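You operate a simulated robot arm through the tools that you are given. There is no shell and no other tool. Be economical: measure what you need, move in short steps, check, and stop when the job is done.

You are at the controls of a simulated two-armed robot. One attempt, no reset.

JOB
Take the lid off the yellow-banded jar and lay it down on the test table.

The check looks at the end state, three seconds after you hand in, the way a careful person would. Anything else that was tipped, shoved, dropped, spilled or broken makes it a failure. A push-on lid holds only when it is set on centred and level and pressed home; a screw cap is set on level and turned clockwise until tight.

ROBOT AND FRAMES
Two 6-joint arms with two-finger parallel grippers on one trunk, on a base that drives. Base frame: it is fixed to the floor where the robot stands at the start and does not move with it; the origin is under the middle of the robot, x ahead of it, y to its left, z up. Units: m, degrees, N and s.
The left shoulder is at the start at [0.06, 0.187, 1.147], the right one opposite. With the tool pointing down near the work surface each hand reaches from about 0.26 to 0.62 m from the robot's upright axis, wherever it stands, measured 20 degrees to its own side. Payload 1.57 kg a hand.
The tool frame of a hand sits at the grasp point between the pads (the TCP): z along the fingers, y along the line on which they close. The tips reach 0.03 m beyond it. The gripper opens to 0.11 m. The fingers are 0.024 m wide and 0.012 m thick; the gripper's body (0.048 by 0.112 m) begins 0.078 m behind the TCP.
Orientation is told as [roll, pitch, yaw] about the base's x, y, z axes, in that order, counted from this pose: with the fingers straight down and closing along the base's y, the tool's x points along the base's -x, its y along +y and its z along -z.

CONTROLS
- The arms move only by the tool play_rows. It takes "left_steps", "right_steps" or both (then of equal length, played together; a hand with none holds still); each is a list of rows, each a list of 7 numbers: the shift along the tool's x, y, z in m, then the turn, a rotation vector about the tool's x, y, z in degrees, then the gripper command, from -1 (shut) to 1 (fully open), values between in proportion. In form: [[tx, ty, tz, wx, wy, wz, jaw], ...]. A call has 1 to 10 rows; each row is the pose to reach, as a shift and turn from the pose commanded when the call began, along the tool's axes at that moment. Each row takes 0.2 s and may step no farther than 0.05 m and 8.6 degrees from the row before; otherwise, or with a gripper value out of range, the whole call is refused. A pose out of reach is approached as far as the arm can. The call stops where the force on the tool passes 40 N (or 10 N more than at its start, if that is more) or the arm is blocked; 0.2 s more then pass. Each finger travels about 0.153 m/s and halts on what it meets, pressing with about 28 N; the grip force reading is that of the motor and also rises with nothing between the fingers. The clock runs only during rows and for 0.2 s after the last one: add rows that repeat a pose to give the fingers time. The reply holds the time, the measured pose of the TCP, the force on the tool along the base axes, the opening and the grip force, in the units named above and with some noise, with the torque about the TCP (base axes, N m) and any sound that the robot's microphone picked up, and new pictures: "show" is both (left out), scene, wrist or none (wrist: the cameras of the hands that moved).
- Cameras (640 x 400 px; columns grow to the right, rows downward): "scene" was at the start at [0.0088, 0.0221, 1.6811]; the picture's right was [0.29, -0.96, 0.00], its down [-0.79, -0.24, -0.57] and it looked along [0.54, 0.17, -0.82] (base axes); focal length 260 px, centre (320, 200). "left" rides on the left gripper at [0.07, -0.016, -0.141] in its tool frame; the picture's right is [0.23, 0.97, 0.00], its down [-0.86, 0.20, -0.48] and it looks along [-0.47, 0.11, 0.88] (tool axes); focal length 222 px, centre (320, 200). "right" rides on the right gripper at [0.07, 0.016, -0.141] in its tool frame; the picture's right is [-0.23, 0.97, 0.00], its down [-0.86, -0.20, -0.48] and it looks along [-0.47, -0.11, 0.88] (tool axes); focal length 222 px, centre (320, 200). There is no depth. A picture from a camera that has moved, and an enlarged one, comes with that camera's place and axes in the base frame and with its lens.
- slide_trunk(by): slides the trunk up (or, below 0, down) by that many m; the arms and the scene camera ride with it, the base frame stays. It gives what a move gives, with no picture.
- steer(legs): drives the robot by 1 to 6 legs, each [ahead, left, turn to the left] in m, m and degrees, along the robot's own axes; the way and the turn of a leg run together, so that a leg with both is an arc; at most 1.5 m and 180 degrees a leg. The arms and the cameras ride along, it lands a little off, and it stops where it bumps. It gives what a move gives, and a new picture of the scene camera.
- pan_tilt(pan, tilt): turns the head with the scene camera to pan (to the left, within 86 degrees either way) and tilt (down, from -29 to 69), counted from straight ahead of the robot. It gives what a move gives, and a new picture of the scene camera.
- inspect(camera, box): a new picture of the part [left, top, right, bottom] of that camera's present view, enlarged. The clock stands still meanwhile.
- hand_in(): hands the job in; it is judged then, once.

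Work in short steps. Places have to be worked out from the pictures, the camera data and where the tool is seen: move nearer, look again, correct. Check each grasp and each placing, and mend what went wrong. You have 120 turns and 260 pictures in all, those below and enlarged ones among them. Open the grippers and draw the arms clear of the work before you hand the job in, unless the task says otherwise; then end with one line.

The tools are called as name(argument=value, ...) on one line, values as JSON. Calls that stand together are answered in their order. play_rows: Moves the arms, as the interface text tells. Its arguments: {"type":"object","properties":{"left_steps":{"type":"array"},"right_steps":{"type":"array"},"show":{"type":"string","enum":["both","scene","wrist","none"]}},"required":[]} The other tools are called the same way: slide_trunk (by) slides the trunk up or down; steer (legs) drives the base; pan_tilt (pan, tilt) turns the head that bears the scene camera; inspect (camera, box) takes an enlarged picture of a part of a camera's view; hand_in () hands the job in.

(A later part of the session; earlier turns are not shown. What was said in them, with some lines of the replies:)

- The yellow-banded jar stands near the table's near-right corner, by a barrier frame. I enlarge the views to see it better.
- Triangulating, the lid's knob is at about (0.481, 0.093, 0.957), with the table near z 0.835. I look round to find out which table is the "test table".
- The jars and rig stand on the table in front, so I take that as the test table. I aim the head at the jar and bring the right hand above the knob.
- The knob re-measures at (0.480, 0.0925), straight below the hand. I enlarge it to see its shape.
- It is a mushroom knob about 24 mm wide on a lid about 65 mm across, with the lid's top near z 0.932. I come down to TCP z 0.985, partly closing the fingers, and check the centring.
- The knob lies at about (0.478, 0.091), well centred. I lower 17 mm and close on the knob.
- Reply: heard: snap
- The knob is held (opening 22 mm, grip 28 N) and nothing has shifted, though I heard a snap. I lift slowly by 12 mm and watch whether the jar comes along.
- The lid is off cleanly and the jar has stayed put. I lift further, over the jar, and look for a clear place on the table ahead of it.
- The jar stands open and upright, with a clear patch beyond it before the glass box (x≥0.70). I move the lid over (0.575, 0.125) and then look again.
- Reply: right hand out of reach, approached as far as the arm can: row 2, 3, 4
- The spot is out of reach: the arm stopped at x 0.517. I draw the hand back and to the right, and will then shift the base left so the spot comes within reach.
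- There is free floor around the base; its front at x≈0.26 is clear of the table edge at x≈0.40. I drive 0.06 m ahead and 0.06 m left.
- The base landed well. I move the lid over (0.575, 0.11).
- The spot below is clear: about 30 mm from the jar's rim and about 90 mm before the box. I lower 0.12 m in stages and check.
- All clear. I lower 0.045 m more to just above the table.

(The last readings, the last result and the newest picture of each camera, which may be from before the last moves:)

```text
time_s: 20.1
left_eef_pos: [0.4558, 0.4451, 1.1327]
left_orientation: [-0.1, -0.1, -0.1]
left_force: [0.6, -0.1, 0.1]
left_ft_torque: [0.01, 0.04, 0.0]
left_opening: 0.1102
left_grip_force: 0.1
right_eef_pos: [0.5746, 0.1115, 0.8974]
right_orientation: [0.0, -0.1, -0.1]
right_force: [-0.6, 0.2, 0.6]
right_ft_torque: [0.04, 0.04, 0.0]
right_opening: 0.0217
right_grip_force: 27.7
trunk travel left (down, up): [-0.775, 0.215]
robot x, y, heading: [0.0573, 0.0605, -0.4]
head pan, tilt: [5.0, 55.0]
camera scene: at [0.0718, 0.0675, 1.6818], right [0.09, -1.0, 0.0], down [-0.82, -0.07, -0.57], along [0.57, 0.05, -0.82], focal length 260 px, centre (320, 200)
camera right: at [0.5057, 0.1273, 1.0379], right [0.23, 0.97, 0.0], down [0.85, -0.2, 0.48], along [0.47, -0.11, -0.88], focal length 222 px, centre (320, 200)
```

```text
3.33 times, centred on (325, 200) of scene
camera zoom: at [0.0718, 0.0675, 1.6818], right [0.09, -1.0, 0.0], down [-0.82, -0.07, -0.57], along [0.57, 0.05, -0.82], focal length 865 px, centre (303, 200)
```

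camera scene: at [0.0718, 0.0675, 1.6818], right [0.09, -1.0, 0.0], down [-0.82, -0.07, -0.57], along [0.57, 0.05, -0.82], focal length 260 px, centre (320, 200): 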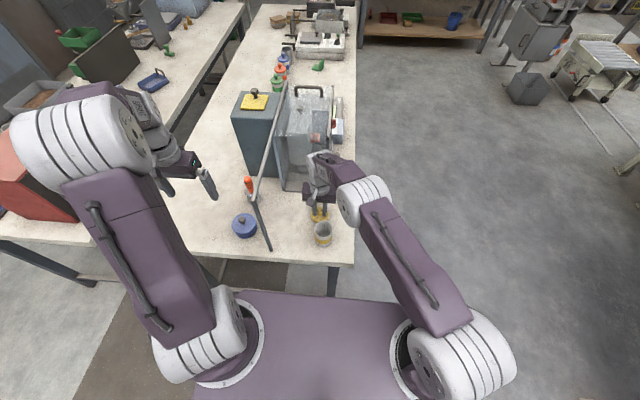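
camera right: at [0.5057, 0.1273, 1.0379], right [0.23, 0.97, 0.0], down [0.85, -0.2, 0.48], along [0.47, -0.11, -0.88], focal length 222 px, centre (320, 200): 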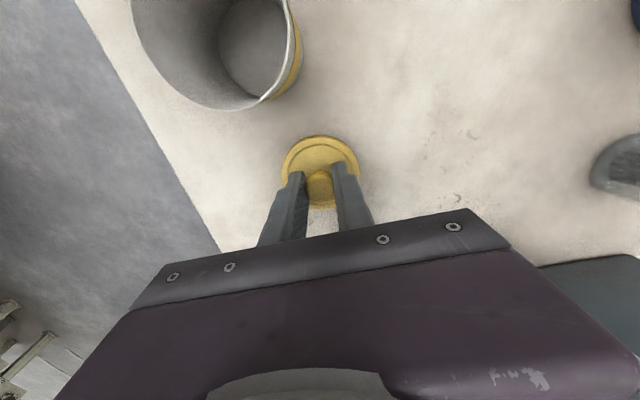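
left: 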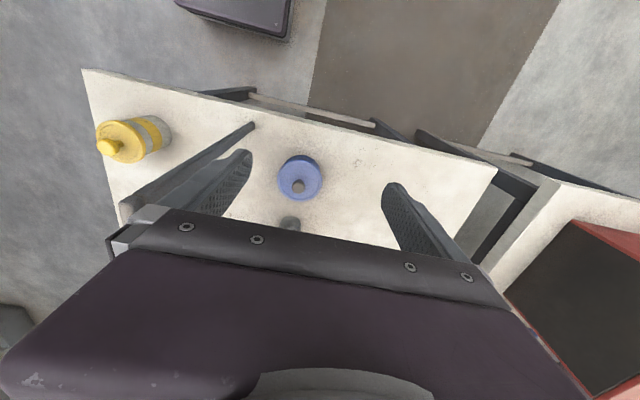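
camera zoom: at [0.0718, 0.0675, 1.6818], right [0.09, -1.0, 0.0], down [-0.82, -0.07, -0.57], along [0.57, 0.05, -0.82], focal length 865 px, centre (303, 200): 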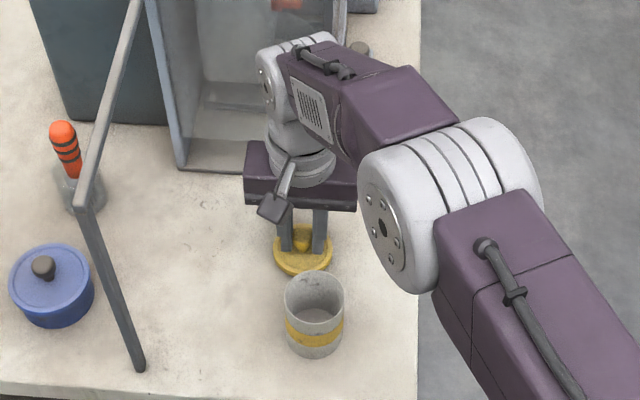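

There is no contact yet and the lid is close above the table. I lower in 2 mm rows by 8 mm, watching the force.

play_rows(right_steps=[[0, 0, 0.002, 0, 0, 0, -1], [0, 0, 0.004, 0, 0, 0, -1], [0, 0, 0.006, 0, 0, 0, -1], [0, 0, 0.008, 0, 0, 0, -1]], show="wrist")

```text
time_s: 21.1
left_eef_pos: [0.4533, 0.444, 1.1349]
left_orientation: [0.0, -0.2, 0.0]
left_force: [-0.1, -0.2, -0.1]
left_ft_torque: [-0.02, -0.02, 0.01]
left_opening: 0.1099
left_grip_force: 0.0
right_eef_pos: [0.576, 0.1104, 0.8926]
right_orientation: [0.1, -0.4, -0.1]
right_force: [1.8, -2.2, 21.3]
right_ft_torque: [-0.06, 0.26, -0.12]
right_opening: 0.0216
right_grip_force: 28.1
trunk travel left (down, up): [-0.775, 0.215]
robot x, y, heading: [0.0591, 0.0586, 0.1]
head pan, tilt: [5.0, 55.0]
camera right: at [0.5052, 0.1271, 1.0323], right [0.23, 0.97, 0.0], down [0.85, -0.2, 0.48], along [0.47, -0.11, -0.88], focal length 222 px, centre (320, 200)
```

right: 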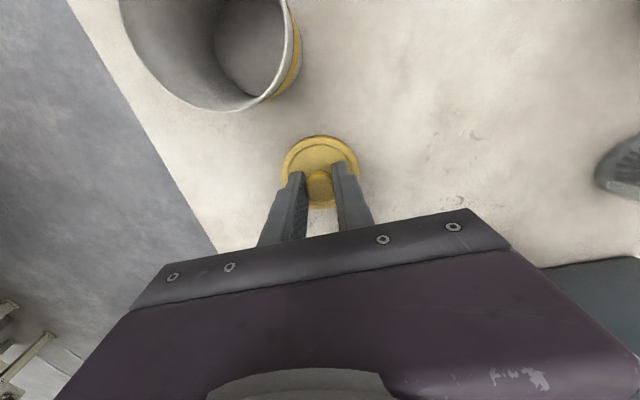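

The lid rests on the table, pressed with about 21 N. I ease up 3 mm to relax the force, then open slowly.

play_rows(right_steps=[[0, 0, -0.0025, 0, 0, 0, -1], [0, 0, -0.0025, 0, 0, 0, -1], [0, 0, -0.0025, 0, 0, 0, -0.5], [0, 0, -0.0025, 0, 0, 0, -0.2], [0, 0, -0.0025, 0, 0, 0, 0], [0, 0, -0.0025, 0, 0, 0, 0]], show="wrist")

```text
time_s: 22.4
left_eef_pos: [0.4547, 0.4448, 1.1319]
left_orientation: [0.1, -0.1, -0.1]
left_force: [0.4, 0.0, -0.5]
left_ft_torque: [-0.02, -0.01, 0.03]
left_opening: 0.11
left_grip_force: 0.1
right_eef_pos: [0.5761, 0.1109, 0.8916]
right_orientation: [0.0, 0.0, -0.1]
right_force: [-0.5, 0.4, 0.2]
right_ft_torque: [0.0, 0.01, 0.0]
right_opening: 0.0552
right_grip_force: 0.1
trunk travel left (down, up): [-0.775, 0.215]
robot x, y, heading: [0.0567, 0.0622, -0.4]
head pan, tilt: [5.0, 55.0]
camera right: at [0.5062, 0.1273, 1.0319], right [0.23, 0.97, 0.0], down [0.85, -0.2, 0.48], along [0.47, -0.11, -0.88], focal length 222 px, centre (320, 200)
```

right: 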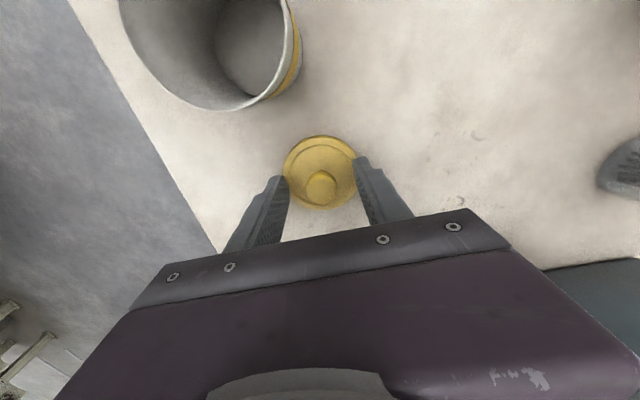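

The knob is released and the lid lies still and level. I raise the hand straight up 0.2 m, clear of everything.

play_rows(right_steps=[[0, 0, -0.02, 0, 0, 0, 0], [0, 0, -0.05, 0, 0, 0, 0], [0, 0, -0.09, 0, 0, 0, 0], [0, 0, -0.13, 0, 0, 0, 0.3], [0, 0, -0.17, 0, 0, 0, 0.3]], show="none")

play_rows(right_steps=[[0.035, -0.035, 0, 0, 0, 0, 0.6], [0.07, -0.07, 0, 0, 0, 0, 1], [0.1, -0.1, 0, 0, 0, 0, 1], [0.13, -0.13, 0, 0, 0, 0, 1]])

inspect(camera="scene", box=[220, 80, 380, 260])

```text
time_s: 23.6
left_eef_pos: [0.4546, 0.4454, 1.1337]
left_orientation: [0.1, -0.2, -0.2]
left_force: [-0.2, -0.5, -0.3]
left_ft_torque: [0.02, 0.0, 0.01]
left_opening: 0.11
left_grip_force: 0.0
right_eef_pos: [0.5753, 0.1104, 1.0597]
right_orientation: [0.0, 0.1, -0.2]
right_force: [-0.7, 0.0, -0.1]
right_ft_torque: [0.0, 0.01, 0.02]
right_opening: 0.0717
right_grip_force: 0.0
trunk travel left (down, up): [-0.775, 0.215]
robot x, y, heading: [0.0602, 0.0593, -0.3]
head pan, tilt: [5.0, 55.0]
```

```text
time_s: 24.6
left_eef_pos: [0.4534, 0.4439, 1.1336]
left_orientation: [0.1, -0.1, 0.0]
left_force: [0.2, -0.2, -0.4]
left_ft_torque: [0.02, -0.05, 0.0]
left_opening: 0.1101
left_grip_force: 0.1
right_eef_pos: [0.4447, -0.0188, 1.0604]
right_orientation: [0.1, 0.0, -0.1]
right_force: [-0.7, -0.5, 0.2]
right_ft_torque: [0.05, -0.02, -0.01]
right_opening: 0.1099
right_grip_force: 0.0
trunk travel left (down, up): [-0.775, 0.215]
robot x, y, heading: [0.0615, 0.0611, -0.4]
head pan, tilt: [5.0, 55.0]
camera scene: at [0.0696, 0.0659, 1.6818], right [0.09, -1.0, 0.0], down [-0.82, -0.07, -0.57], along [0.57, 0.05, -0.82], focal length 260 px, centre (320, 200)
camera right: at [0.3741, -0.0027, 1.2021], right [0.23, 0.97, 0.0], down [0.85, -0.2, 0.48], along [0.47, -0.11, -0.88], focal length 222 px, centre (320, 200)
```

scene: 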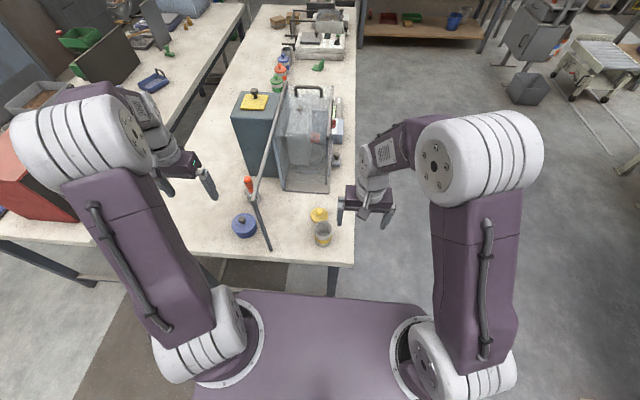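
right: 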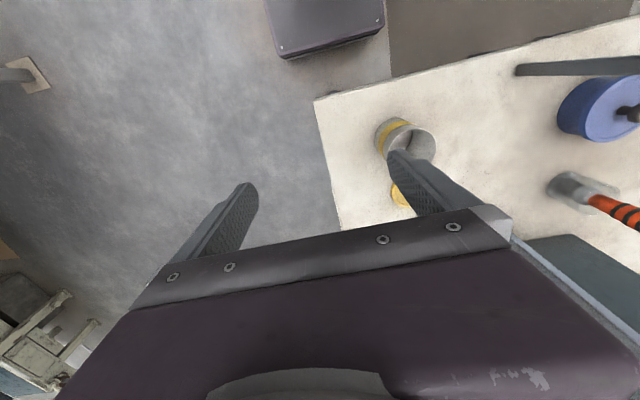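

```text
2.22 times, centred on (300, 170) of scene
camera zoom: at [0.0696, 0.0659, 1.6818], right [0.09, -1.0, 0.0], down [-0.82, -0.07, -0.57], along [0.57, 0.05, -0.82], focal length 577 px, centre (364, 267)
```

zoom: 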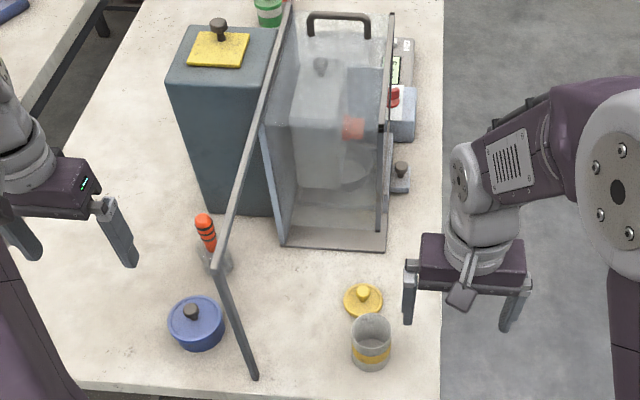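

The lid lies flat on the table, the jar stands open and upright, nothing else has moved, and both hands are open and clear. I hand in.

hand_in()

```text
The job is handed in.
```

The lid is off the yellow-banded jar and lies flat on the table beside it; the jar stayed upright and nothing else was disturbed. Nothing in view was labelled "test table", so I took it to be the one the jar stands on.
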